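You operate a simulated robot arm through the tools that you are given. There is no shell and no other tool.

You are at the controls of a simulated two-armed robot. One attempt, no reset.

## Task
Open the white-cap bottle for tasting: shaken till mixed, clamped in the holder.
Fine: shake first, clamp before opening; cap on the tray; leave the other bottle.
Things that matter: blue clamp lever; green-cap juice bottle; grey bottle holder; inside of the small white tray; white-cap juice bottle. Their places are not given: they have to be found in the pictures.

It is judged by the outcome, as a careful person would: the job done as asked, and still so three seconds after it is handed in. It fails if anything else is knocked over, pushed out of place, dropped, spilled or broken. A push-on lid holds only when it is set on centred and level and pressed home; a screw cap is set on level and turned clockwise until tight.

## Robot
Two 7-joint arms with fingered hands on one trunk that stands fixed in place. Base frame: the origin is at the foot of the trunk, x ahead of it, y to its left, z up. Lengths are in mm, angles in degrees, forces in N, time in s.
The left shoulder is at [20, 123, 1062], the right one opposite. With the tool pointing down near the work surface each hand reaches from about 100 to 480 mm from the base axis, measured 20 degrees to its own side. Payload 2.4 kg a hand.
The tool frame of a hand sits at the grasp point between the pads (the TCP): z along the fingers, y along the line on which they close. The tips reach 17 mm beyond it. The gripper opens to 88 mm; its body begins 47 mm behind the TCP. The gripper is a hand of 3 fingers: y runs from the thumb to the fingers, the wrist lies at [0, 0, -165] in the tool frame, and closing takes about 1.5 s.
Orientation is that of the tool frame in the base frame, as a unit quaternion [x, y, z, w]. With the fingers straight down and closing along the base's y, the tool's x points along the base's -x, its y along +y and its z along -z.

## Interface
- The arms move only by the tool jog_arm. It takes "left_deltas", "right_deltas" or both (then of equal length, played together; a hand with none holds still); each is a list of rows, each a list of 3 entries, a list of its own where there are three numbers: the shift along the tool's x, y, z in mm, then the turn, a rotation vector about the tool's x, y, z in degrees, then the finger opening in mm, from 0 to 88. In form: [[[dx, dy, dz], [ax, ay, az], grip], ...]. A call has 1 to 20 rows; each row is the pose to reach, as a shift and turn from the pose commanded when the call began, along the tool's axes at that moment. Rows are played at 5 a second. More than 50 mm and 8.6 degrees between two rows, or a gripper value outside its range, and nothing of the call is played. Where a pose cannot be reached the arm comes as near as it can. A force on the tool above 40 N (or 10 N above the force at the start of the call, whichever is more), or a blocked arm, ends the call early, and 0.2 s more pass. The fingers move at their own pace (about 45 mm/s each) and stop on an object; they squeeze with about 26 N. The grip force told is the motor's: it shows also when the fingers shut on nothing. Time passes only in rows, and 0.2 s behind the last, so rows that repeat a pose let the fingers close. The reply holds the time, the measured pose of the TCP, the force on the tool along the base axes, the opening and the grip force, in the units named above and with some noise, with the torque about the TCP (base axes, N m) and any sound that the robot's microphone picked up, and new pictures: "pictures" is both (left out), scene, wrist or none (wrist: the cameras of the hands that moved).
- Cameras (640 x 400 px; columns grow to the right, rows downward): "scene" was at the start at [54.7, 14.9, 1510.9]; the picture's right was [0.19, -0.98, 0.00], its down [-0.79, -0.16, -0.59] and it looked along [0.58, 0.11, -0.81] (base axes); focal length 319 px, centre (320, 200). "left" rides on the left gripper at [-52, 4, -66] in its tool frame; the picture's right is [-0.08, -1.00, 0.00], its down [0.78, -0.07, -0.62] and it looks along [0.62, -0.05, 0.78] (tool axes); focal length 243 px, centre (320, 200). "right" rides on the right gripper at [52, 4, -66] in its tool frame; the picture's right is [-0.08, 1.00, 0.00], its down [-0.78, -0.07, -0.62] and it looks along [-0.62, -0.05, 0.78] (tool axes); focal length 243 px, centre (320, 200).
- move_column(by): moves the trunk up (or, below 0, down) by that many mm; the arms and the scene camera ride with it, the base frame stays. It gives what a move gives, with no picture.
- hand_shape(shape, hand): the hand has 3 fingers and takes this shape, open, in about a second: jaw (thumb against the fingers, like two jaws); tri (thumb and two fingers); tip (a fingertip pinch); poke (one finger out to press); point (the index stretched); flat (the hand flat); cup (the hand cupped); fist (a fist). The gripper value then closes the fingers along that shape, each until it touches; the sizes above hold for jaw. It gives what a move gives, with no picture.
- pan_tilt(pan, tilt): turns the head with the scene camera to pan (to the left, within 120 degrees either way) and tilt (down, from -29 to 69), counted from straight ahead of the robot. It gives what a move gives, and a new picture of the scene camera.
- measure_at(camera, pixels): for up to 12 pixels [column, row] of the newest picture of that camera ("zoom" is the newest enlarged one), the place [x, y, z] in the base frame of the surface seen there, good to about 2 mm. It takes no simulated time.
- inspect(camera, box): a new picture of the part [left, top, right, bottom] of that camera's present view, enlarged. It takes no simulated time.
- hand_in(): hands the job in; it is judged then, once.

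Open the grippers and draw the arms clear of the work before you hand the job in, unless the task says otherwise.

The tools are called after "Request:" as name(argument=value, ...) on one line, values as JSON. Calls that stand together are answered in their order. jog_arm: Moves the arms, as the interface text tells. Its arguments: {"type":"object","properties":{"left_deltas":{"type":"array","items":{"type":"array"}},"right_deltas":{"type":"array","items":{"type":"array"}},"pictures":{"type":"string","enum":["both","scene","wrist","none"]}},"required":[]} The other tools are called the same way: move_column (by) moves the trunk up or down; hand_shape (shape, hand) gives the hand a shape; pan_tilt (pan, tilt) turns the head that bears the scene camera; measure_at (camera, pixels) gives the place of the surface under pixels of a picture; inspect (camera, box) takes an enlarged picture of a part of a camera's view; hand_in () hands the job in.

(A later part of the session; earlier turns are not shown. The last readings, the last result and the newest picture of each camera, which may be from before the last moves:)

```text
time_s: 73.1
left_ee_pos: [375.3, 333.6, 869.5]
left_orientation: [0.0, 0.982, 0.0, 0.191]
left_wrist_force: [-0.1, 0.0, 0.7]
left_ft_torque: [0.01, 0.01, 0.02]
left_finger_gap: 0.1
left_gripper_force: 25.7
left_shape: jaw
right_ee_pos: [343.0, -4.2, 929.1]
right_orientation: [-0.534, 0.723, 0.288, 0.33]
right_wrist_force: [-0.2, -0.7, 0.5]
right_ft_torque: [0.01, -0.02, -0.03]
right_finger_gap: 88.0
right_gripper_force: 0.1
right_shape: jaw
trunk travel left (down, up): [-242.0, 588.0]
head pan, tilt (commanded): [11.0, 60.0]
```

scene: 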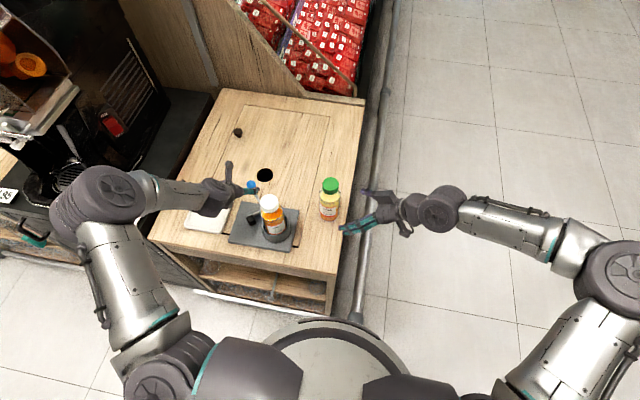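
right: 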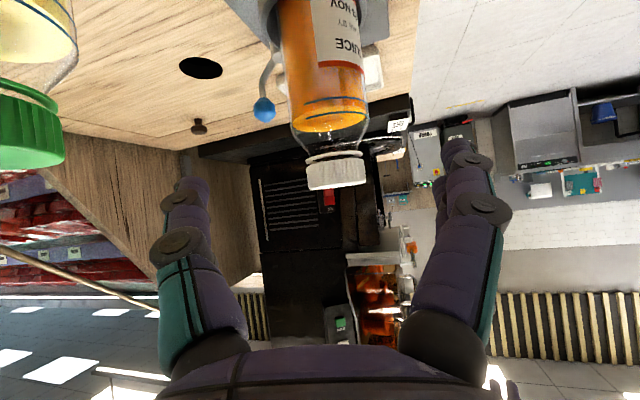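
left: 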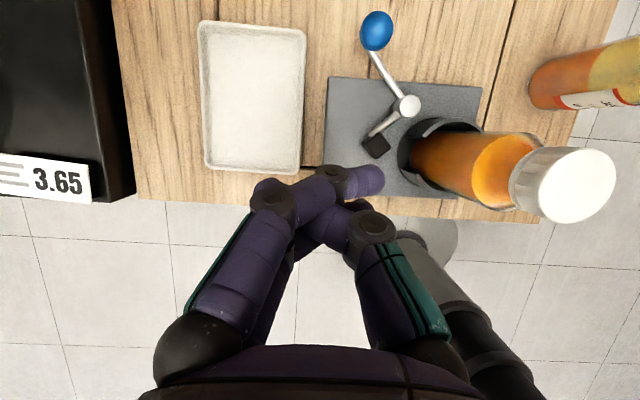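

With fingers fully closed they cross, which still gives a firm knuckle to push with. Now I'll bring the right hand, fingers at 30 mm gap, toward the right side of the cup, stopping at about (366,112,800).

Request:
jog_arm(right_deltas=[[[4.8, 0, 28.7], [0, 0, 0], 70], [[9.6, 0, 57.5], [0, 0, 0], 55], [[14.4, 0, 86.2], [0, 0, 0], 40], [[19.2, 0, 114.9], [0, 0, 0], 30], [[24, 0, 143.7], [0, 0, 0], 30], [[28.8, 0, 172.4], [0, 0, 0], 30], [[28.8, 0, 172.4], [0, 0, 0], 30]], pictures="both")

Request:
inspect(camera="scene", box=[210, 130, 350, 260])

```text
time_s: 74.7
left_ee_pos: [376.2, 334.5, 868.9]
left_orientation: [0.0, 0.982, 0.0, 0.191]
left_wrist_force: [-0.1, 0.1, -1.2]
left_ft_torque: [0.01, -0.01, 0.0]
left_finger_gap: 0.0
left_gripper_force: 26.3
left_shape: jaw
right_ee_pos: [367.6, 112.0, 801.7]
right_orientation: [-0.533, 0.724, 0.288, 0.33]
right_wrist_force: [0.6, -0.7, -0.2]
right_ft_torque: [0.0, -0.01, 0.03]
right_finger_gap: 30.3
right_gripper_force: 0.0
right_shape: jaw
trunk travel left (down, up): [-242.0, 588.0]
head pan, tilt (commanded): [11.0, 60.0]
```

scene: 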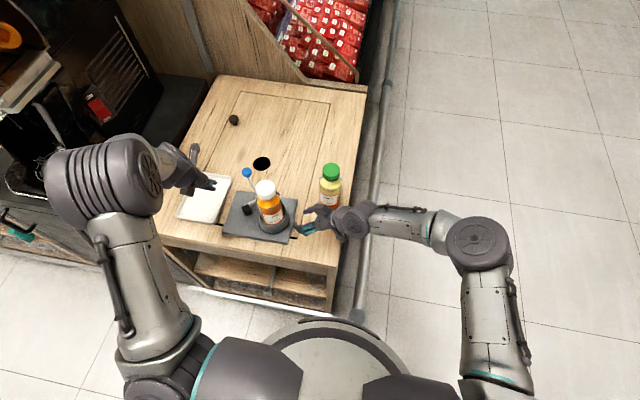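
right: 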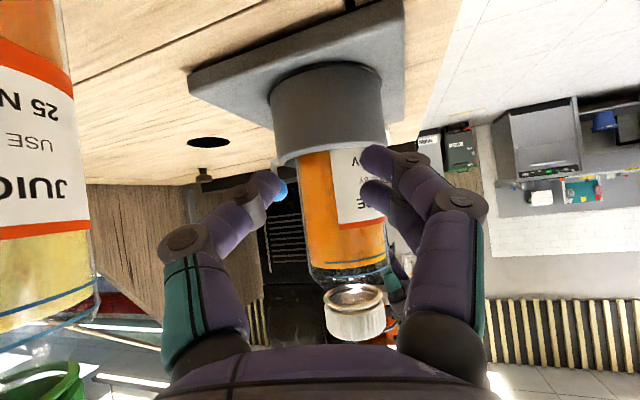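

```text
3.08 times, centred on (280, 195) of scene
```

zoom: 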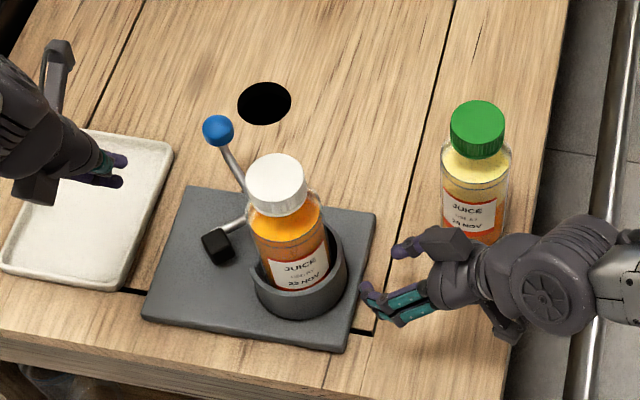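

The right fingers are in front of the cup's right side. I'll lower and advance to a few millimetres short of the cup wall.

Request:
jog_arm(right_deltas=[[[3.4, 0, 13], [0, 0, 0], 30], [[6.8, 0, 27], [0, 0, 0], 30], [[10.2, 0.2, 40], [0, 0, 0], 30], [[10.2, 0.2, 40], [0, 0, 0], 30]], pictures="both")

Request:
inspect(camera="scene", box=[230, 150, 340, 260])

```text
time_s: 75.7
left_ee_pos: [377.2, 333.4, 869.4]
left_orientation: [-0.001, 0.982, 0.0, 0.191]
left_wrist_force: [-0.4, 0.3, 0.3]
left_ft_torque: [0.0, 0.0, 0.01]
left_finger_gap: 0.0
left_gripper_force: 26.0
left_shape: jaw
right_ee_pos: [370.8, 137.2, 766.4]
right_orientation: [-0.533, 0.724, 0.288, 0.33]
right_wrist_force: [0.0, -0.5, -0.3]
right_ft_torque: [0.03, -0.02, -0.01]
right_finger_gap: 30.2
right_gripper_force: 0.1
right_shape: jaw
trunk travel left (down, up): [-242.0, 588.0]
head pan, tilt (commanded): [11.0, 60.0]
```

scene: 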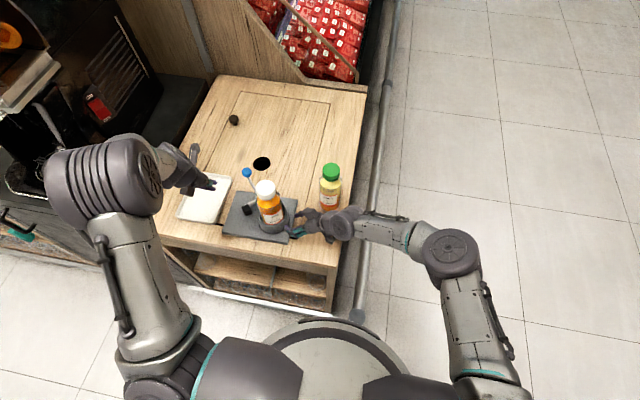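
right: 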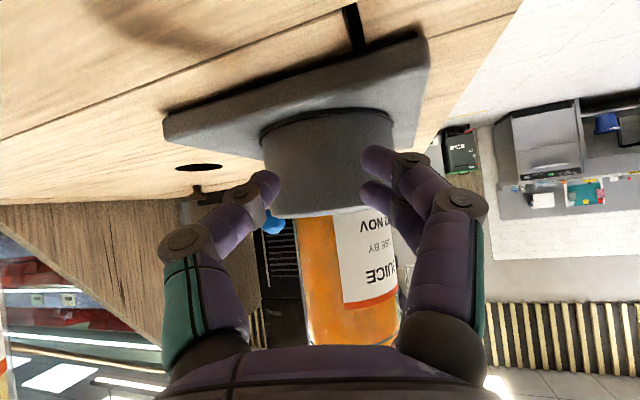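

```text
3.64 times, centred on (285, 205) of scene
```

zoom: 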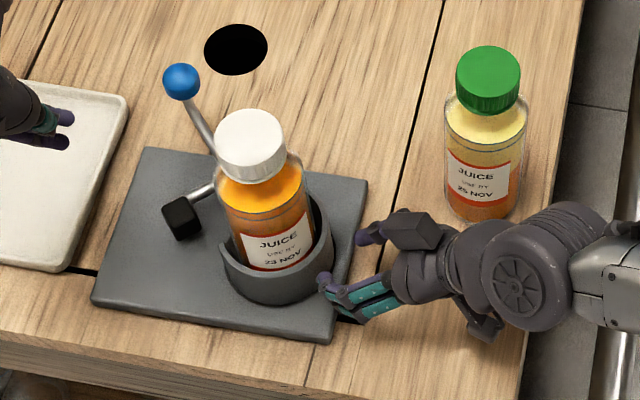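

Both tips are roughly 5 mm from the cup wall. I'll creep forward to touch it lightly.

Request:
jog_arm(right_deltas=[[[-1.3, 0.1, 1.6], [0, 0, 0], 30], [[-2.5, 0.2, 3.2], [0, 0, 0], 30], [[-3.7, 0.3, 4.75], [0, 0, 0], 30], [[-3.7, 0.3, 4.75], [0, 0, 0], 30]], pictures="wrist")

```text
time_s: 76.7
left_ee_pos: [374.9, 333.1, 869.6]
left_orientation: [-0.001, 0.982, 0.001, 0.191]
left_wrist_force: [-0.3, 0.5, 0.4]
left_ft_torque: [0.0, 0.01, -0.02]
left_finger_gap: 0.0
left_gripper_force: 26.4
left_shape: jaw
right_ee_pos: [371.3, 141.0, 766.4]
right_orientation: [-0.534, 0.723, 0.288, 0.33]
right_wrist_force: [0.0, -0.8, 0.2]
right_ft_torque: [-0.04, 0.0, -0.04]
right_finger_gap: 30.3
right_gripper_force: 0.1
right_shape: jaw
trunk travel left (down, up): [-242.0, 588.0]
head pan, tilt (commanded): [11.0, 60.0]
```

right: 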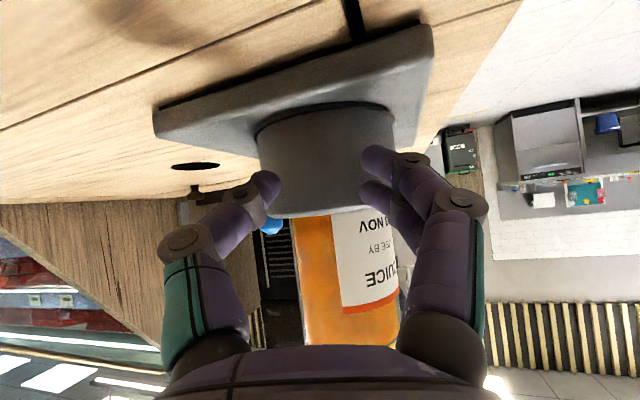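

No contact force yet. I'll advance another 5 mm in small steps.

Request:
jog_arm(right_deltas=[[[-1.2, 0.1, 1.6], [0, 0, 0], 30], [[-2.2, 0.2, 2.8], [0, 0, 0], 30], [[-3.1, 0.25, 4], [0, 0, 0], 30], [[-3.1, 0.25, 4], [0, 0, 0], 30]], pictures="wrist")

Request:
measure_at(camera="right", pixels=[[268, 185], [375, 160], [372, 192], [290, 150], [330, 150], [360, 140], [345, 190]])

```text
time_s: 77.7
left_ee_pos: [376.2, 333.8, 869.6]
left_orientation: [0.0, 0.982, 0.0, 0.191]
left_wrist_force: [0.4, -0.3, 0.2]
left_ft_torque: [-0.02, 0.01, 0.01]
left_finger_gap: 0.0
left_gripper_force: 26.2
left_shape: jaw
right_ee_pos: [372.9, 148.9, 767.8]
right_orientation: [-0.534, 0.723, 0.289, 0.33]
right_wrist_force: [-1.9, -3.6, 1.6]
right_ft_torque: [0.03, 0.01, 0.09]
right_finger_gap: 30.9
right_gripper_force: 0.1
right_shape: jaw
trunk travel left (down, up): [-242.0, 588.0]
head pan, tilt (commanded): [11.0, 60.0]
```

right: 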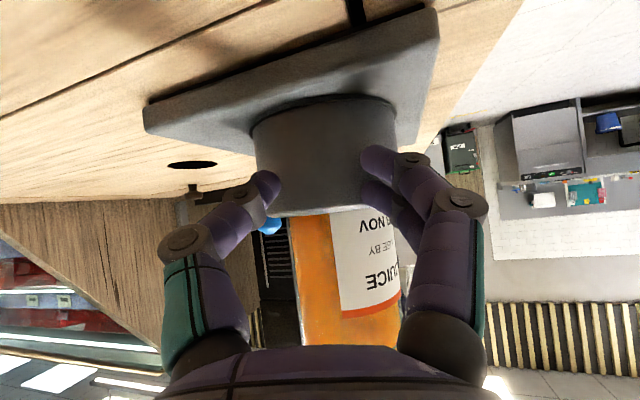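

```text
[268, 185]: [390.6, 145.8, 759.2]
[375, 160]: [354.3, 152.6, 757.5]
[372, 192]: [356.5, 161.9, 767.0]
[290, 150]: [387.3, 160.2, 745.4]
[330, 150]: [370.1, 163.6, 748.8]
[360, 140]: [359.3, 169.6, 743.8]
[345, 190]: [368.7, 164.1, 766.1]
```

The right fingertips now touch the cup lightly (about 4 N). I'll lower the left closed hand to the left of the pad, first to z≈800.

Request:
jog_arm(left_deltas=[[[3.3, 1.2, 24], [0, 0, 0], 0], [[6.5, 2.4, 47], [0, 0, 0], 0], [[9.8, 3.5, 71], [0, 0, 0], 0], [[9.8, 3.5, 71], [0, 0, 0], 0]], pictures="both")

Request:
inspect(camera="scene", box=[190, 130, 320, 260])

```text
time_s: 78.7
left_ee_pos: [392.3, 336.7, 799.9]
left_orientation: [0.0, 0.982, 0.0, 0.191]
left_wrist_force: [-0.2, 0.6, 1.1]
left_ft_torque: [0.0, -0.02, 0.01]
left_finger_gap: 0.1
left_gripper_force: 25.7
left_shape: jaw
right_ee_pos: [373.6, 148.7, 768.0]
right_orientation: [-0.534, 0.724, 0.288, 0.329]
right_wrist_force: [-1.2, -1.3, 1.7]
right_ft_torque: [0.04, -0.01, 0.09]
right_finger_gap: 30.8
right_gripper_force: 0.0
right_shape: jaw
trunk travel left (down, up): [-242.0, 588.0]
head pan, tilt (commanded): [11.0, 60.0]
```

scene: 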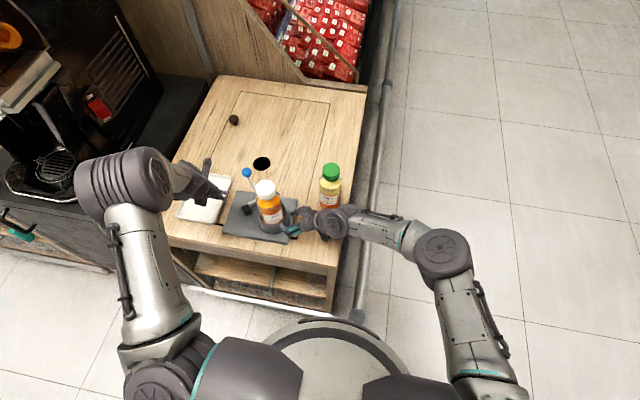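
left: 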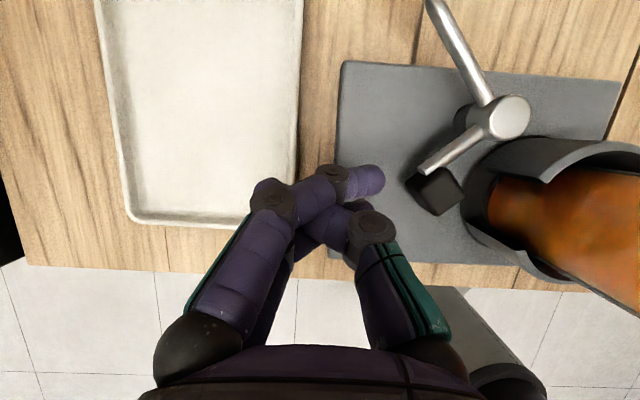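

```text
3.08 times, centred on (255, 195) of scene
```

zoom: 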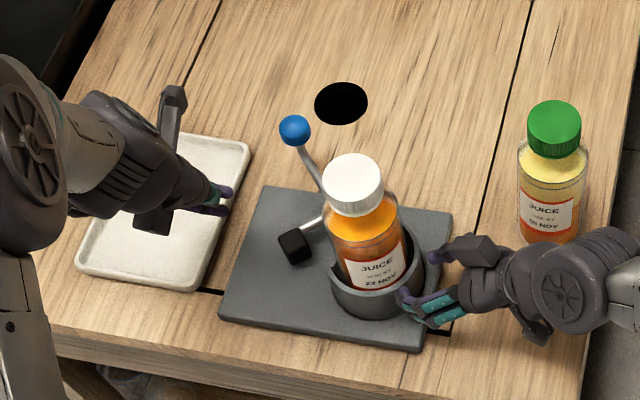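

The closed left hand is level with the pad's left side. I'll lower it to z≈753 beside the pad.

Request:
jog_arm(left_deltas=[[[4.4, 0, 10.9], [0, 0, 0], 0], [[8.8, 0, 21.9], [0, 0, 0], 0], [[13.2, 0, 32.8], [0, 0, 0], 0], [[17.2, 0, 42.7], [0, 0, 0], 0], [[17.2, 0, 42.7], [0, 0, 0], 0]], pictures="both")

Request:
inspect(camera="scene", box=[200, 150, 310, 250])

```text
time_s: 79.9
left_ee_pos: [394.9, 336.7, 752.8]
left_orientation: [0.0, 0.982, 0.0, 0.191]
left_wrist_force: [0.8, -0.8, -0.1]
left_ft_torque: [-0.01, 0.01, 0.0]
left_finger_gap: 0.0
left_gripper_force: 26.3
left_shape: jaw
right_ee_pos: [372.4, 149.0, 768.2]
right_orientation: [-0.533, 0.724, 0.288, 0.33]
right_wrist_force: [-2.3, -2.0, 1.4]
right_ft_torque: [0.03, 0.07, 0.08]
right_finger_gap: 30.9
right_gripper_force: 0.0
right_shape: jaw
trunk travel left (down, up): [-242.0, 588.0]
head pan, tilt (commanded): [11.0, 60.0]
```

scene: 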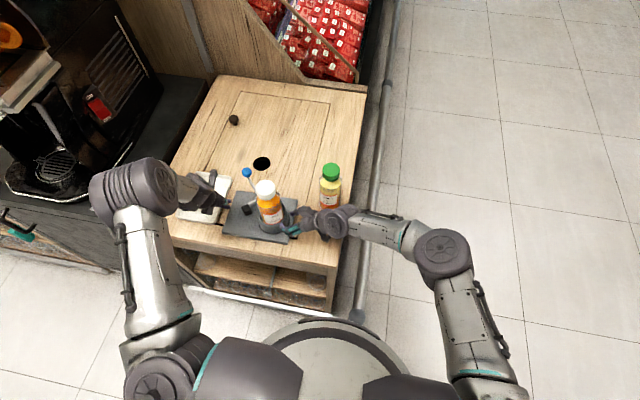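
left: 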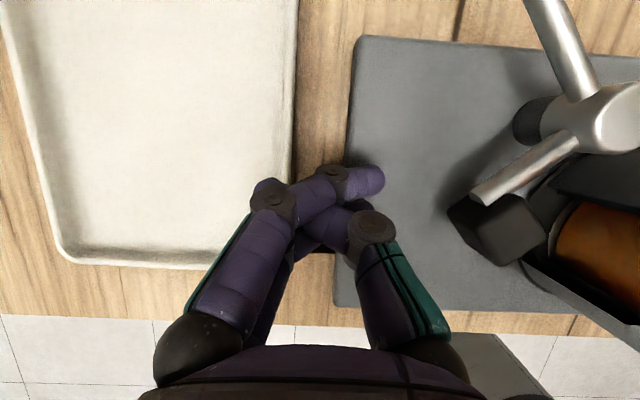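

```text
4.00 times, centred on (255, 200) of scene
```

zoom: 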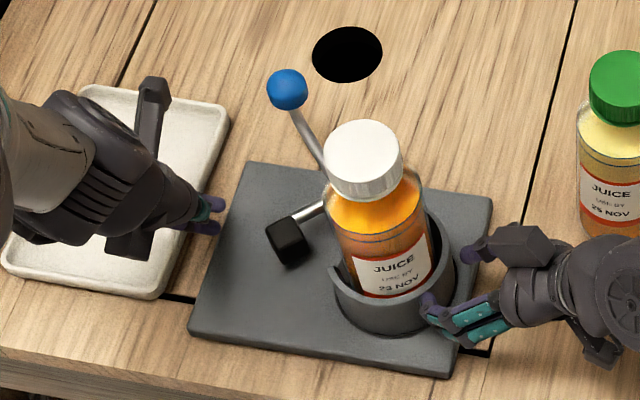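

The left knuckle is level with the pad, about 25 mm to its left, with the right hand bracing. I'll push rightward (−y) 34 mm in guarded steps and watch both wrist forces.

Request:
jog_arm(left_deltas=[[[0, -6, 0], [0, 0, 0], 0], [[0, -12, 0], [0, 0, 0], 0], [[0, -18, 0], [0, 0, 0], 0], [[0, -23, 0], [0, 0, 0], 0], [[0, -27, 0], [0, 0, 0], 0], [[0, -31, 0], [0, 0, 0], 0], [[0, -34, 0], [0, 0, 0], 0]], pictures="both")

Request:
inspect(camera="scene", box=[200, 150, 310, 250])

```text
time_s: 81.5
left_ee_pos: [395.6, 304.1, 753.4]
left_orientation: [0.0, 0.982, 0.0, 0.191]
left_wrist_force: [-1.1, 2.9, 0.5]
left_ft_torque: [0.0, 0.02, -0.02]
left_finger_gap: 0.0
left_gripper_force: 26.0
left_shape: jaw
right_ee_pos: [373.5, 148.3, 767.7]
right_orientation: [-0.534, 0.723, 0.288, 0.33]
right_wrist_force: [-2.0, -3.7, 2.2]
right_ft_torque: [0.05, 0.03, 0.09]
right_finger_gap: 31.0
right_gripper_force: 0.0
right_shape: jaw
trunk travel left (down, up): [-242.0, 588.0]
head pan, tilt (commanded): [11.0, 60.0]
```

scene: 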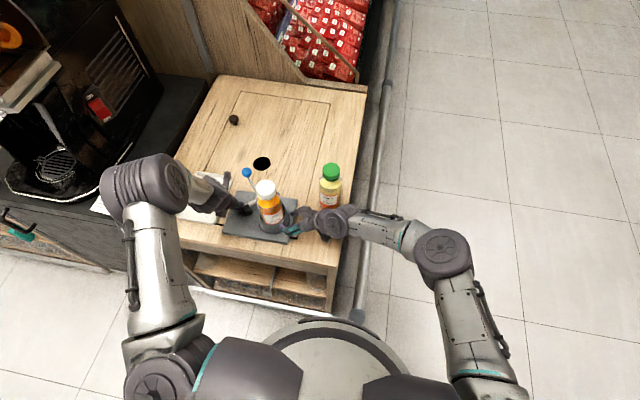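
left: 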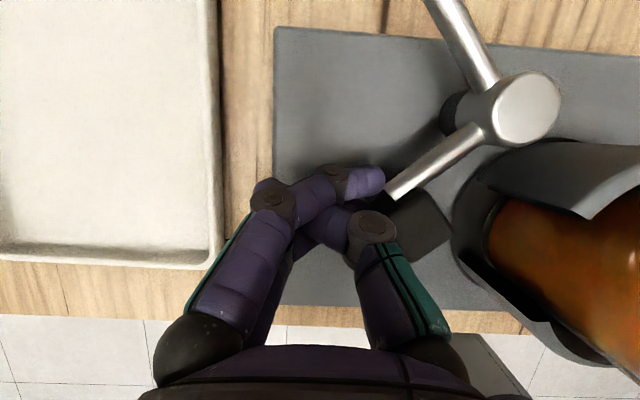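

```text
4.00 times, centred on (255, 200) of scene
```

zoom: 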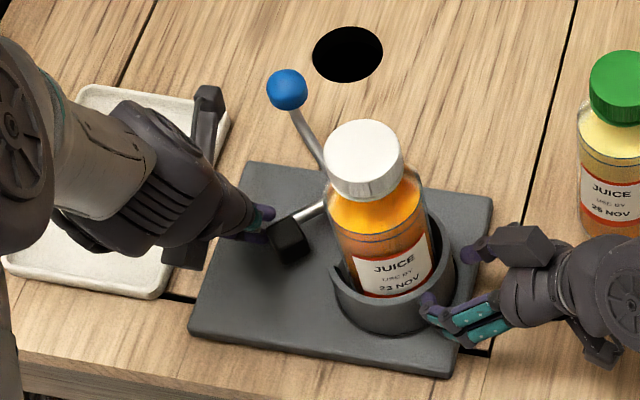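

Contact with the pad is made (2.9 N left, 3.7 N right). I'll keep pushing in 2 mm steps, slightly toward me, and watch.

Request:
jog_arm(left_deltas=[[[0.3, -2, 0], [0, 0, 0], 0], [[0.6, -4, 0], [0, 0, 0], 0], [[0.9, -6, 0], [0, 0, 0], 0], [[1.2, -8, 0], [0, 0, 0], 0], [[1.5, -10, 0], [0, 0, 0], 0], [[1.5, -10, 0], [0, 0, 0], 0]], pictures="both")

Request:
inspect(camera="scene", box=[200, 150, 310, 250])

```text
time_s: 82.9
left_ee_pos: [393.5, 294.8, 752.6]
left_orientation: [0.0, 0.982, 0.0, 0.191]
left_wrist_force: [-0.2, 9.4, 5.0]
left_ft_torque: [0.03, 0.01, -0.02]
left_finger_gap: 0.3
left_gripper_force: 26.0
left_shape: jaw
right_ee_pos: [373.2, 149.0, 767.6]
right_orientation: [-0.534, 0.724, 0.288, 0.33]
right_wrist_force: [-2.1, -2.5, 3.1]
right_ft_torque: [0.04, 0.03, 0.08]
right_finger_gap: 30.8
right_gripper_force: 0.0
right_shape: jaw
trunk travel left (down, up): [-242.0, 588.0]
head pan, tilt (commanded): [11.0, 60.0]
```

scene: 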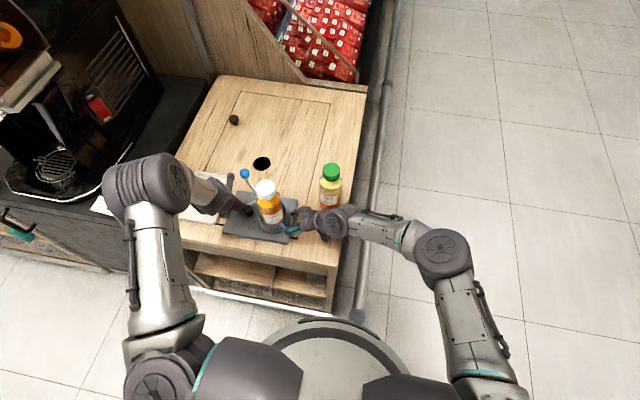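
left: 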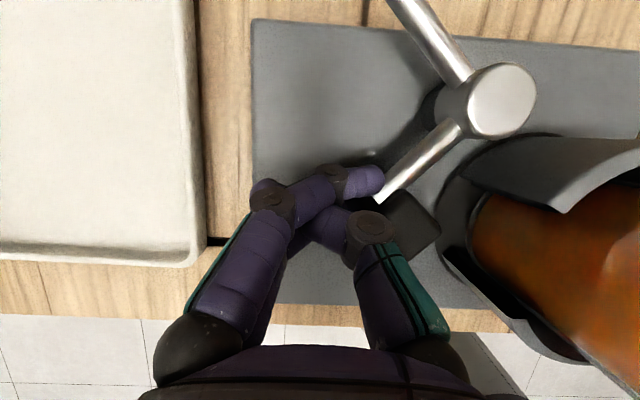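

```text
4.00 times, centred on (255, 200) of scene
```

zoom: 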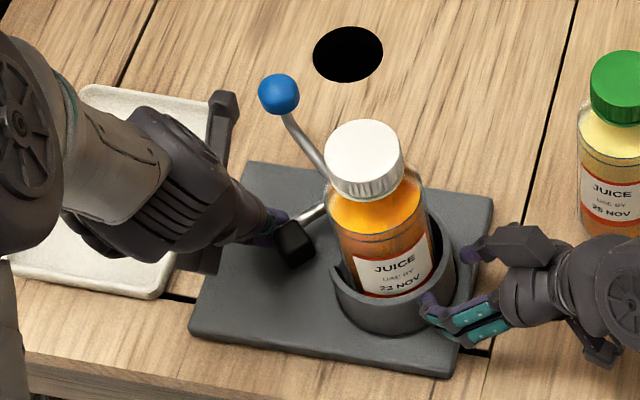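

The lever is turning now: the knob moved from (287,90) to (278,95) in the zoom while the plate stayed put. I'll continue the push another 12 mm.

Request:
jog_arm(left_deltas=[[[0.5, -2, -0.2], [0, 0, 0], 0], [[1.0, -4, -0.4], [0, 0, 0], 0], [[1.5, -6, -0.6], [0, 0, 0], 0], [[2.0, -8, -0.8], [0, 0, 0], 0], [[2.5, -10, -1.0], [0, 0, 0], 0], [[3.0, -12, -1.2], [0, 0, 0], 0], [[3.0, -12, -1.2], [0, 0, 0], 0]], pictures="both")

Request:
inspect(camera="scene", box=[200, 150, 310, 250])

```text
time_s: 84.5
left_ee_pos: [388.5, 280.6, 752.5]
left_orientation: [0.0, 0.982, -0.001, 0.19]
left_wrist_force: [-0.4, 0.5, -0.4]
left_ft_torque: [0.0, -0.03, 0.0]
left_finger_gap: 0.0
left_gripper_force: 26.2
left_shape: jaw
right_ee_pos: [372.6, 147.5, 766.9]
right_orientation: [-0.534, 0.724, 0.288, 0.329]
right_wrist_force: [-0.9, -1.2, 1.3]
right_ft_torque: [0.04, 0.03, 0.03]
right_finger_gap: 30.6
right_gripper_force: 0.1
right_shape: jaw
trunk travel left (down, up): [-242.0, 588.0]
head pan, tilt (commanded): [11.0, 60.0]
```

scene: 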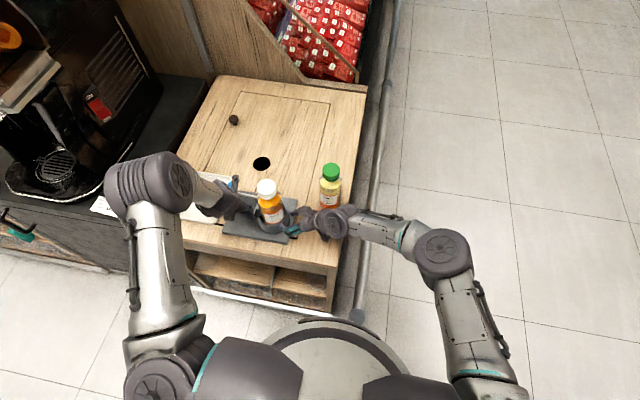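
left: 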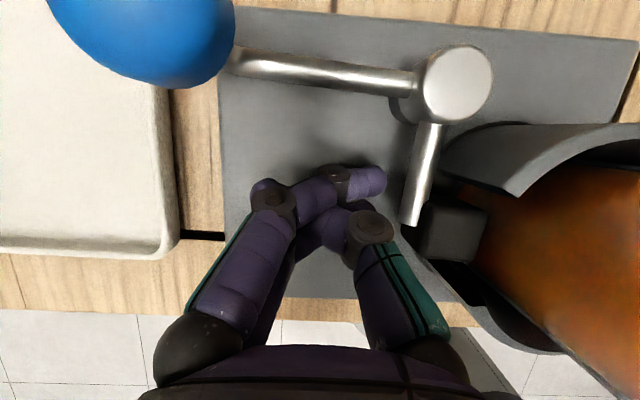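

```text
4.00 times, centred on (255, 200) of scene
```

zoom: 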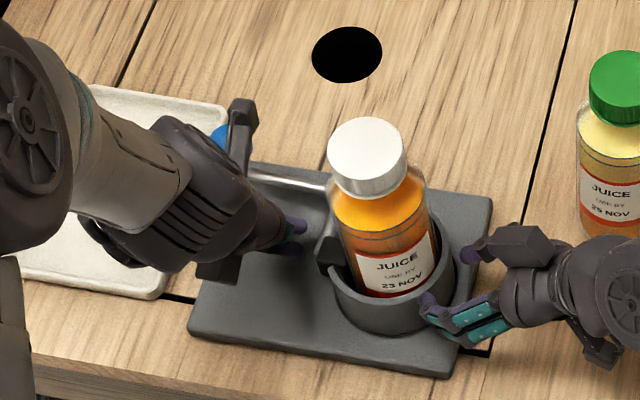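

The lever has snapped over: the knob swung round to the left and the pad now sits in the cup's gap against the bottle; forces fell to zero. I'll lift the left hand straight back to look at it.

Request:
jog_arm(left_deltas=[[[0, 3, -10], [0, 0, 0], 0], [[0, 6, -35], [0, 0, 0], 0], [[0, 8, -65], [0, 0, 0], 0], [[0, 10, -100], [0, 0, 0], 0], [[0, 10, -135], [0, 0, 0], 0], [[0, 10, -135], [0, 0, 0], 0]], pictures="both")

Request:
inspect(camera="left", box=[300, 0, 640, 250])

Request:
inspect(camera="scene", box=[210, 150, 320, 260])

```text
time_s: 85.9
left_ee_pos: [338.7, 289.9, 879.2]
left_orientation: [0.0, 0.982, 0.0, 0.191]
left_wrist_force: [0.2, -0.4, -0.3]
left_ft_torque: [0.01, -0.01, -0.02]
left_finger_gap: 0.0
left_gripper_force: 26.1
left_shape: jaw
right_ee_pos: [373.0, 148.4, 768.1]
right_orientation: [-0.534, 0.723, 0.289, 0.33]
right_wrist_force: [-0.3, -1.4, 1.2]
right_ft_torque: [0.03, 0.02, 0.02]
right_finger_gap: 30.6
right_gripper_force: 0.0
right_shape: jaw
trunk travel left (down, up): [-242.0, 588.0]
head pan, tilt (commanded): [11.0, 60.0]
```

scene: 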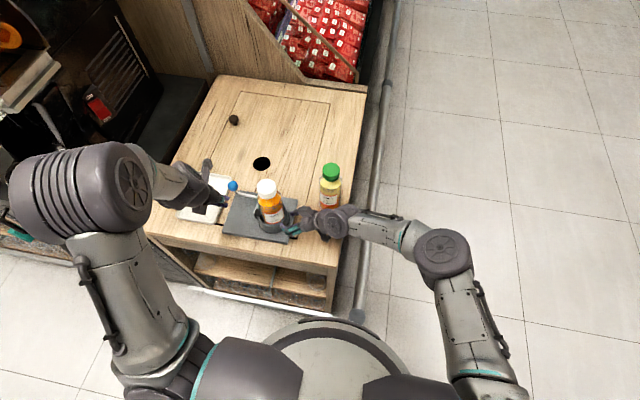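
left: 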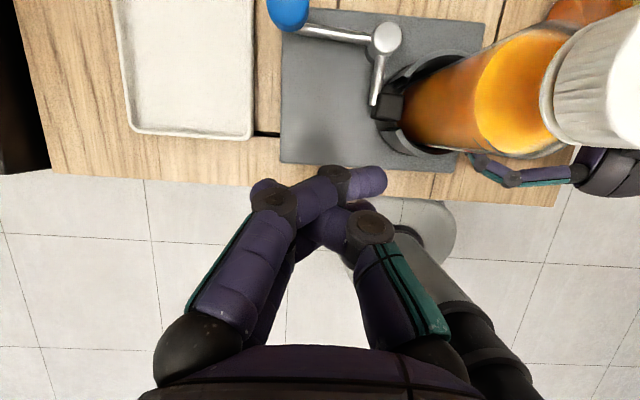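

```text
1.60 times, centred on (470, 125) of left
```

zoom: 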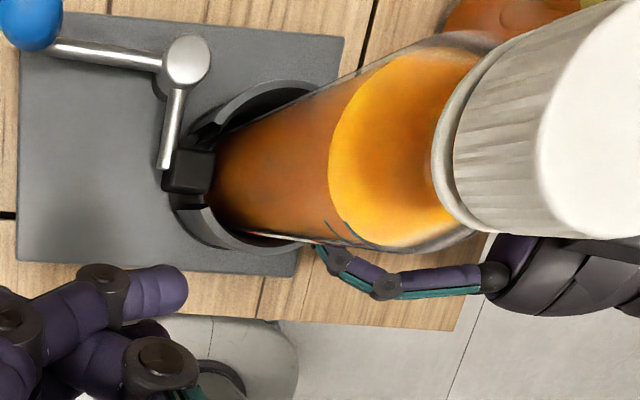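

```text
3.64 times, centred on (265, 205) of scene
```

zoom: 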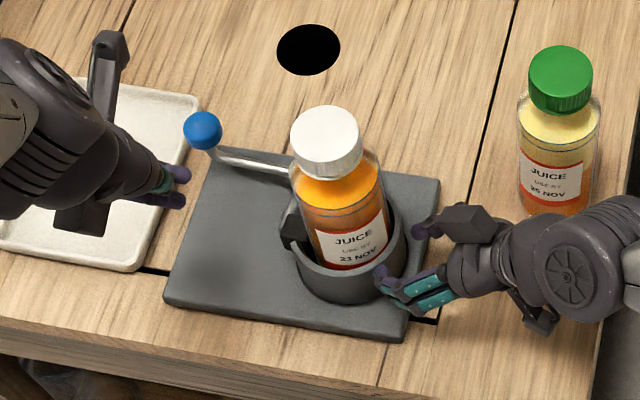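

The clamp is closed: pad in the gap against the bottle, plate still in place. Now I'll measure the cap's position and the plate corners before going for the cap.

Request:
measure_at(camera="zoom", pixels=[[328, 133], [292, 140], [360, 137], [326, 108], [328, 160], [435, 185], [403, 338], [170, 300], [208, 152], [204, 130], [330, 205], [300, 215]])

Request:
measure_at(camera="left", pixels=[[386, 38], [390, 105], [290, 10], [282, 30], [482, 35], [283, 158], [600, 60], [560, 80], [378, 100]])

```text
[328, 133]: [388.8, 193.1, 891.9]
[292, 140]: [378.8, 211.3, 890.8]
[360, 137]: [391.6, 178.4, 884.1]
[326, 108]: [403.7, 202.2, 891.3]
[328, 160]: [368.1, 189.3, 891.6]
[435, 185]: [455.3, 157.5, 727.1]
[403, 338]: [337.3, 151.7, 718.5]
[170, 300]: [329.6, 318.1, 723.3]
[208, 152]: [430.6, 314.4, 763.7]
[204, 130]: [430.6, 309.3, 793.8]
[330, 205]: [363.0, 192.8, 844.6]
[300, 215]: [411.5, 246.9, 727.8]
```

```text
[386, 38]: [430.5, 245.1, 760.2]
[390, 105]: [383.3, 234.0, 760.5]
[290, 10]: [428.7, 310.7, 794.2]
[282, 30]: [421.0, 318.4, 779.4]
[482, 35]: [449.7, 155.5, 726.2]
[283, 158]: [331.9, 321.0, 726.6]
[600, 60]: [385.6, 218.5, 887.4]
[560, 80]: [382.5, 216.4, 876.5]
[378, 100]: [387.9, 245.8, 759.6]
```

The cap centre is about (385.7,196), top at z≈891.5. I'll bring the left hand up and over it, pointing straight down and open, at about z 985.

Request:
jog_arm(left_deltas=[[[-11, 0, -28], [0, 0, 0], 20], [[-22.5, 0, -55.7], [0, 4, 0], 40], [[-38, -24, -62], [0, 9, 0], 70], [[-53, -48, -68], [0, 13.5, 0], 70], [[-68, -71, -75], [0, 18, 0], 70], [[-83.4, -94, -80.9], [0, 22, 0], 70], [[-83.4, -94, -80.9], [0, 22, 0], 70]], pictures="both")

```text
time_s: 87.5
left_ee_pos: [384.3, 196.9, 983.7]
left_orientation: [0.0, 1.0, 0.0, 0.0]
left_wrist_force: [0.3, -0.2, 0.4]
left_ft_torque: [-0.03, 0.0, -0.01]
left_finger_gap: 69.6
left_gripper_force: 0.0
left_shape: jaw
right_ee_pos: [373.7, 149.0, 768.3]
right_orientation: [-0.534, 0.724, 0.288, 0.329]
right_wrist_force: [0.4, 0.0, 1.6]
right_ft_torque: [0.02, 0.01, 0.04]
right_finger_gap: 30.4
right_gripper_force: 0.0
right_shape: jaw
trunk travel left (down, up): [-242.0, 588.0]
head pan, tilt (commanded): [11.0, 60.0]
```

scene: 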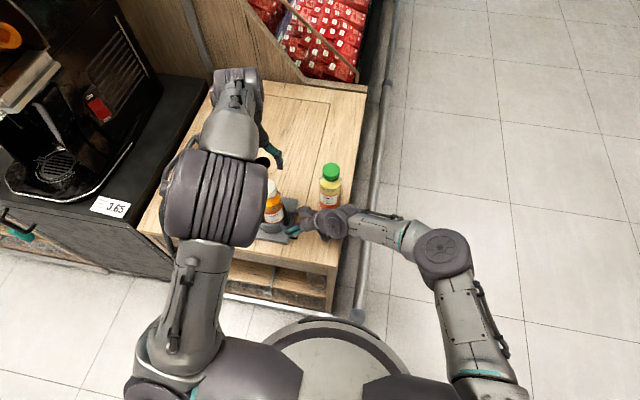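
left: 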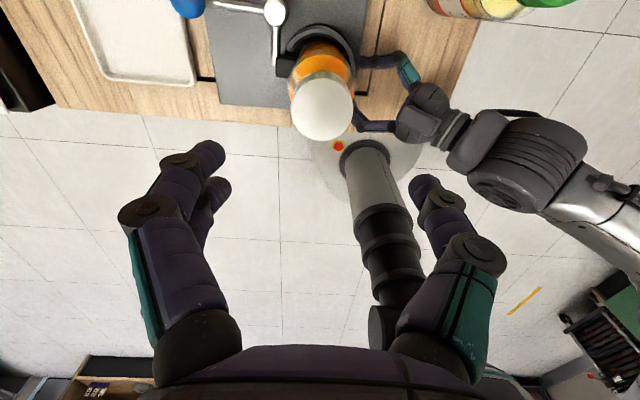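

The left hand points straight down above the cap. To gain turning range, I'll first pre-rotate it clockwise (positive about the tool axis) by up to 80° here and see what is reachable.

Request:
jog_arm(left_deltas=[[[0, 0, 0], [0, 0, 8], 70], [[0, 0, 0], [0, 0, 16], 70], [[0, 0, 0], [0, 0, 24], 70], [[0, 0, 0], [0, 0, 32], 70], [[0, 0, 0], [0, 0, 40], 70], [[0, 0, 0], [0, 0, 48], 70], [[0, 0, 0], [0, 0, 56], 70], [[0, 0, 0], [0, 0, 64], 70], [[0, 0, 0], [0, 0, 72], 70], [[0, 0, 0], [0, 0, 80], 70]], pictures="both")

```text
time_s: 89.7
left_ee_pos: [386.4, 198.5, 985.0]
left_orientation: [0.644, 0.765, 0.001, 0.001]
left_wrist_force: [0.6, 0.0, 1.0]
left_ft_torque: [-0.02, -0.02, -0.04]
left_finger_gap: 69.8
left_gripper_force: 0.1
left_shape: jaw
right_ee_pos: [372.7, 148.6, 767.5]
right_orientation: [-0.533, 0.724, 0.288, 0.33]
right_wrist_force: [-0.2, 0.1, 1.0]
right_ft_torque: [0.03, -0.02, 0.03]
right_finger_gap: 30.5
right_gripper_force: 0.0
right_shape: jaw
trunk travel left (down, up): [-242.0, 588.0]
head pan, tilt (commanded): [11.0, 60.0]
```

scene: 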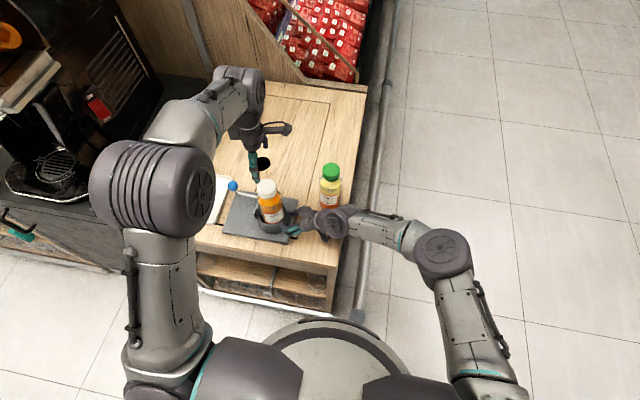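
left: 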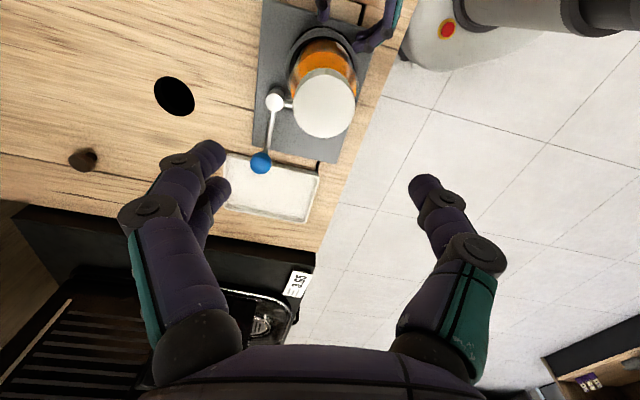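

80° is reachable. I'll try a further 40° to learn the limit.

Request:
jog_arm(left_deltas=[[[0, 0, 0], [0, 0, 8], 70], [[0, 0, 0], [0, 0, 16], 70], [[0, 0, 0], [0, 0, 24], 70], [[0, 0, 0], [0, 0, 32], 70], [[0, 0, 0], [0, 0, 40], 70]], pictures="none")

```text
time_s: 90.9
left_ee_pos: [387.3, 197.7, 984.9]
left_orientation: [0.866, 0.499, 0.0, 0.0]
left_wrist_force: [0.3, 0.2, 0.1]
left_ft_torque: [0.01, 0.0, -0.01]
left_finger_gap: 69.8
left_gripper_force: 0.0
left_shape: jaw
right_ee_pos: [371.9, 148.9, 767.6]
right_orientation: [-0.534, 0.723, 0.288, 0.33]
right_wrist_force: [0.0, -0.8, 0.6]
right_ft_torque: [0.02, 0.03, 0.03]
right_finger_gap: 30.5
right_gripper_force: 0.1
right_shape: jaw
trunk travel left (down, up): [-242.0, 588.0]
head pan, tilt (commanded): [11.0, 60.0]
```

120° is reachable too. I'll descend over the cap, correcting by 2 mm, to TCP z≈880 with the fingers open 70 mm.

Request:
jog_arm(left_deltas=[[[-2, -0.5, 26], [0, 0, 0], 70], [[-2, -0.5, 52], [0, 0, 0], 70], [[-2, -0.5, 78], [0, 0, 0], 70], [[-2, -0.5, 92], [0, 0, 0], 70], [[-2, -0.5, 104], [0, 0, 0], 70], [[-2, -0.5, 104], [0, 0, 0], 70]], pictures="both")

Request:
inspect(camera="scene", box=[210, 130, 330, 250])

```text
time_s: 92.3
left_ee_pos: [382.6, 195.7, 881.5]
left_orientation: [0.866, 0.5, 0.0, -0.001]
left_wrist_force: [0.0, 0.4, -0.9]
left_ft_torque: [0.0, 0.02, -0.03]
left_finger_gap: 69.6
left_gripper_force: 0.0
left_shape: jaw
right_ee_pos: [373.1, 148.3, 766.2]
right_orientation: [-0.534, 0.723, 0.289, 0.329]
right_wrist_force: [-0.8, -0.9, 1.2]
right_ft_torque: [0.02, 0.02, 0.05]
right_finger_gap: 30.7
right_gripper_force: 0.1
right_shape: jaw
trunk travel left (down, up): [-242.0, 588.0]
head pan, tilt (commanded): [11.0, 60.0]
```

scene: 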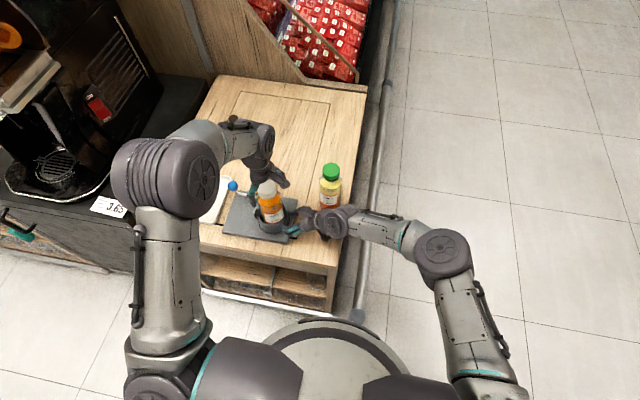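
left: 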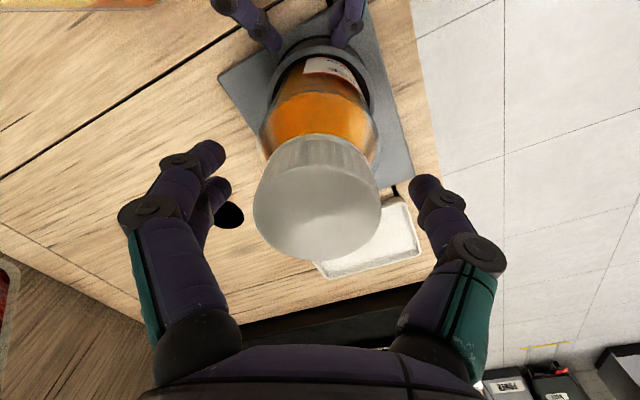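

```text
3.33 times, centred on (270, 190) of scene
```

zoom: 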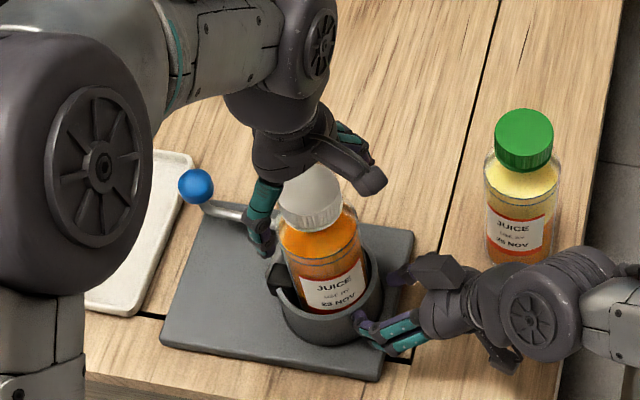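

The cap lies between the fingers (wrist view centre (318,200)). I'll measure the cap edge in this view to refine centring before gripping.

Request:
measure_at(camera="left", pixels=[[318, 200], [318, 250], [265, 220], [372, 220], [318, 165], [280, 240], [355, 242], [318, 180]])

```text
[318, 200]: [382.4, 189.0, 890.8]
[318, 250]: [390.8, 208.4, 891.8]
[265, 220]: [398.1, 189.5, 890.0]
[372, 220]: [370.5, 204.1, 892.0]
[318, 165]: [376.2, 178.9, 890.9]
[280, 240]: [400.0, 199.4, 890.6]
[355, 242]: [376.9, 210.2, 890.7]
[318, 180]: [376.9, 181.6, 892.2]
```

The cap centre reads (384.3,195.5), within 2 mm of the hand. I'll close on the cap.

Request:
jog_arm(left_deltas=[[[0, 0, 0], [0, 0, 0], 50], [[0, 0, 0], [0, 0, 0], 35], [[0, 0, 0], [0, 0, 0], 20], [[0, 0, 0], [0, 0, 0], 10], [[0, 0, 0], [0, 0, 0], 10], [[0, 0, 0], [0, 0, 0], 10]], pictures="wrist")

```text
time_s: 93.7
left_ee_pos: [384.4, 196.0, 880.1]
left_orientation: [0.866, 0.5, 0.0, 0.001]
left_wrist_force: [0.1, -1.4, -1.5]
left_ft_torque: [-0.11, -0.16, 0.02]
left_finger_gap: 27.6
left_gripper_force: 26.3
left_shape: jaw
right_ee_pos: [373.6, 149.0, 768.7]
right_orientation: [-0.533, 0.724, 0.289, 0.33]
right_wrist_force: [-0.5, -0.8, 1.6]
right_ft_torque: [0.06, 0.01, 0.04]
right_finger_gap: 30.7
right_gripper_force: 0.1
right_shape: jaw
trunk travel left (down, up): [-242.0, 588.0]
head pan, tilt (commanded): [11.0, 60.0]
```

left: 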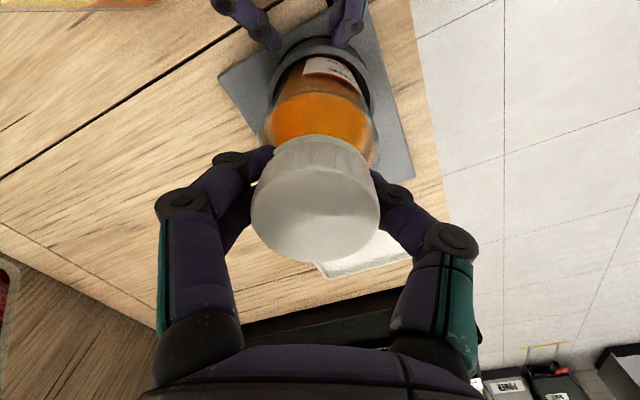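

The cap is gripped at 26 N. I'll test-turn it 24° counter-clockwise and check whether the cap turns or the holder moves.

Request:
jog_arm(left_deltas=[[[0, 0, 0], [0, 0, -6], 10], [[0, 0, 0], [0, 0, -12], 10], [[0, 0, 0], [0, 0, -18], 10], [[0, 0, 0], [0, 0, -24], 10], [[0, 0, 0], [0, 0, -24], 10]], pictures="both")

Request:
inspect(camera="scene", box=[210, 130, 330, 250])

```text
time_s: 94.9
left_ee_pos: [386.0, 196.1, 881.4]
left_orientation: [0.743, 0.67, -0.001, 0.0]
left_wrist_force: [0.3, -1.6, -1.4]
left_ft_torque: [-0.05, -0.13, -0.18]
left_finger_gap: 27.3
left_gripper_force: 26.0
left_shape: jaw
right_ee_pos: [374.0, 148.4, 767.1]
right_orientation: [-0.534, 0.723, 0.289, 0.329]
right_wrist_force: [-1.5, -1.0, 1.9]
right_ft_torque: [0.01, 0.01, 0.03]
right_finger_gap: 30.8
right_gripper_force: 0.0
right_shape: jaw
trunk travel left (down, up): [-242.0, 588.0]
head pan, tilt (commanded): [11.0, 60.0]
```

scene: 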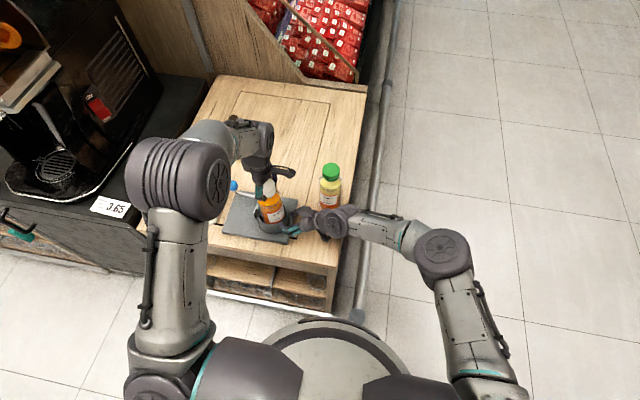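
left: 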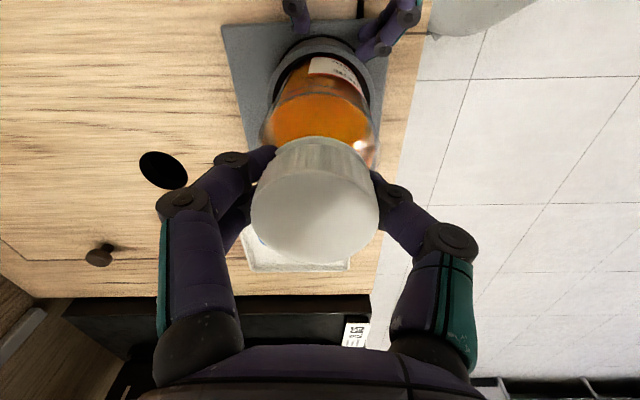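

```text
3.33 times, centred on (270, 190) of scene
```

zoom: 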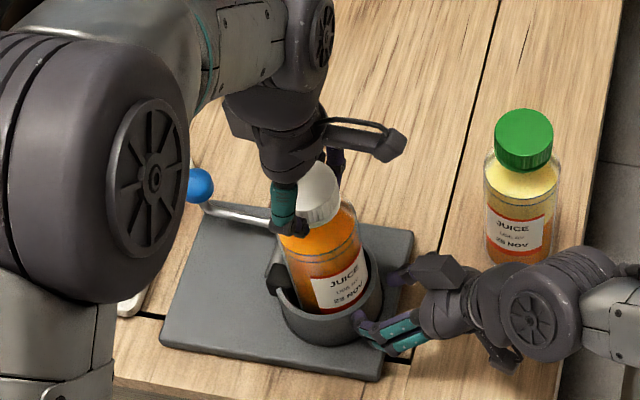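

The label has shifted to the right: the bottle turned with the cap inside the clamp, so the right hand must hold the bottle body while the cap is turned. I'll measure the right hand's upper box to plan a grip that won't foul the left hand.

Request:
measure_at(camera="zoom", pixels=[[418, 265], [440, 256], [462, 268], [440, 285], [425, 275], [400, 280], [365, 318], [440, 315], [480, 290], [300, 230], [283, 285], [342, 290]])

```text
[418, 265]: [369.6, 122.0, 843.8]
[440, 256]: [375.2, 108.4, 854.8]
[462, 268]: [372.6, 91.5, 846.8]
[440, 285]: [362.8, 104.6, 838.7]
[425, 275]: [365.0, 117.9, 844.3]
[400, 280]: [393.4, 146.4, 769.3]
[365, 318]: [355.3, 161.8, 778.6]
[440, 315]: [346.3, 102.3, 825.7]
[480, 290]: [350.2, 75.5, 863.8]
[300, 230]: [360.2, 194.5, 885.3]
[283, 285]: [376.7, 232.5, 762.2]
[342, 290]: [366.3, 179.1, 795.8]
```

The box's position is known now; a flatter right-hand grip (about 12° down) at z≈806 will clear the left hand. First I'll back the right hand off the cup and open it.

Request:
jog_arm(right_deltas=[[[0, 0, -20], [0, 0, 0], 30], [[0, 0, -45], [0, 0, 0], 40], [[0, 0, -70], [0, 0, 0], 60], [[0, 0, -90], [0, 0, 0], 80], [[0, 0, -90], [0, 0, 0], 88], [[0, 0, -90], [0, 0, 0], 88]], pictures="scene")

```text
time_s: 96.3
left_ee_pos: [383.4, 196.1, 882.1]
left_orientation: [0.743, 0.669, 0.0, -0.001]
left_wrist_force: [0.9, -1.1, 0.7]
left_ft_torque: [-0.02, -0.17, -0.12]
left_finger_gap: 27.3
left_gripper_force: 26.0
left_shape: jaw
right_ee_pos: [358.5, 81.9, 822.4]
right_orientation: [-0.533, 0.724, 0.288, 0.33]
right_wrist_force: [-0.3, -0.3, 0.4]
right_ft_torque: [-0.02, -0.02, -0.02]
right_finger_gap: 88.0
right_gripper_force: 0.0
right_shape: jaw
trunk travel left (down, up): [-242.0, 588.0]
head pan, tilt (commanded): [11.0, 60.0]
```

scene: 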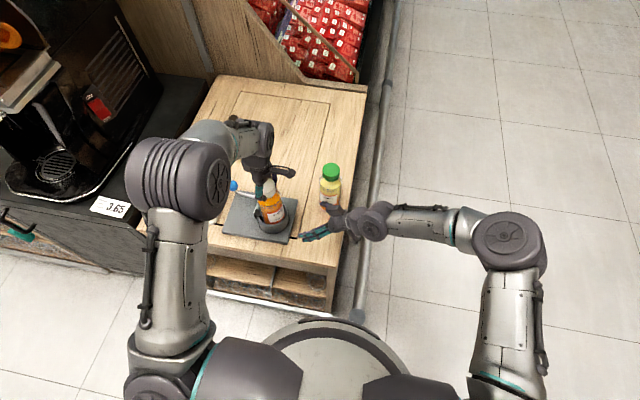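

I'll flatten the right hand's tilt by 26° while moving to about (368,112,806), in line with the bottle.

Request:
jog_arm(right_deltas=[[[0, 0, 0], [0, -6.5, 0], 88], [[0, 0, 0], [0, -13, 0], 88], [[-3.5, -1.2, 17], [0, -19.5, 0], 88], [[-7, -2.3, 34.6], [0, -26, 0], 88], [[-7, -2.3, 34.6], [0, -26, 0], 88]], pictures="both")

Request:
inspect(camera="scene", box=[220, 130, 360, 260])

```text
time_s: 97.5
left_ee_pos: [385.0, 196.2, 881.1]
left_orientation: [0.743, 0.669, 0.0, 0.0]
left_wrist_force: [1.0, -1.8, 0.8]
left_ft_torque: [-0.1, -0.11, -0.12]
left_finger_gap: 27.3
left_gripper_force: 25.9
left_shape: jaw
right_ee_pos: [367.5, 109.9, 806.9]
right_orientation: [-0.454, 0.63, 0.401, 0.485]
right_wrist_force: [-1.1, -0.3, 0.0]
right_ft_torque: [-0.03, -0.03, 0.03]
right_finger_gap: 88.0
right_gripper_force: 0.0
right_shape: jaw
trunk travel left (down, up): [-242.0, 588.0]
head pan, tilt (commanded): [11.0, 60.0]
```

scene: 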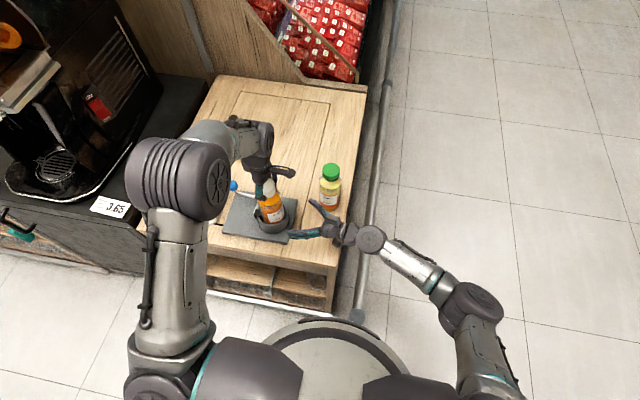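
right: 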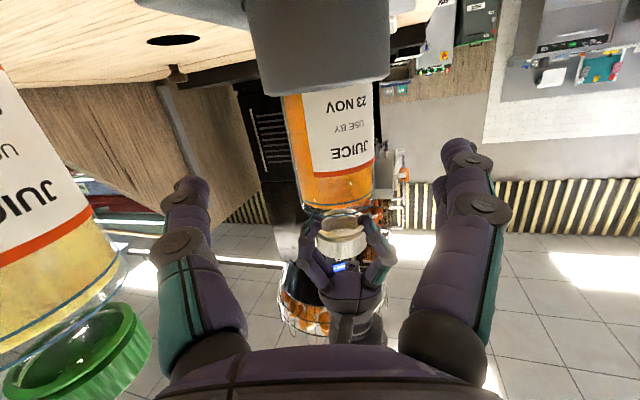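

```text
3.08 times, centred on (290, 195) of scene
```

zoom: 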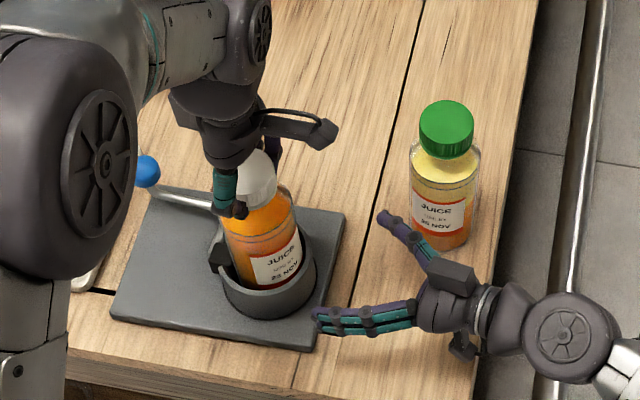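

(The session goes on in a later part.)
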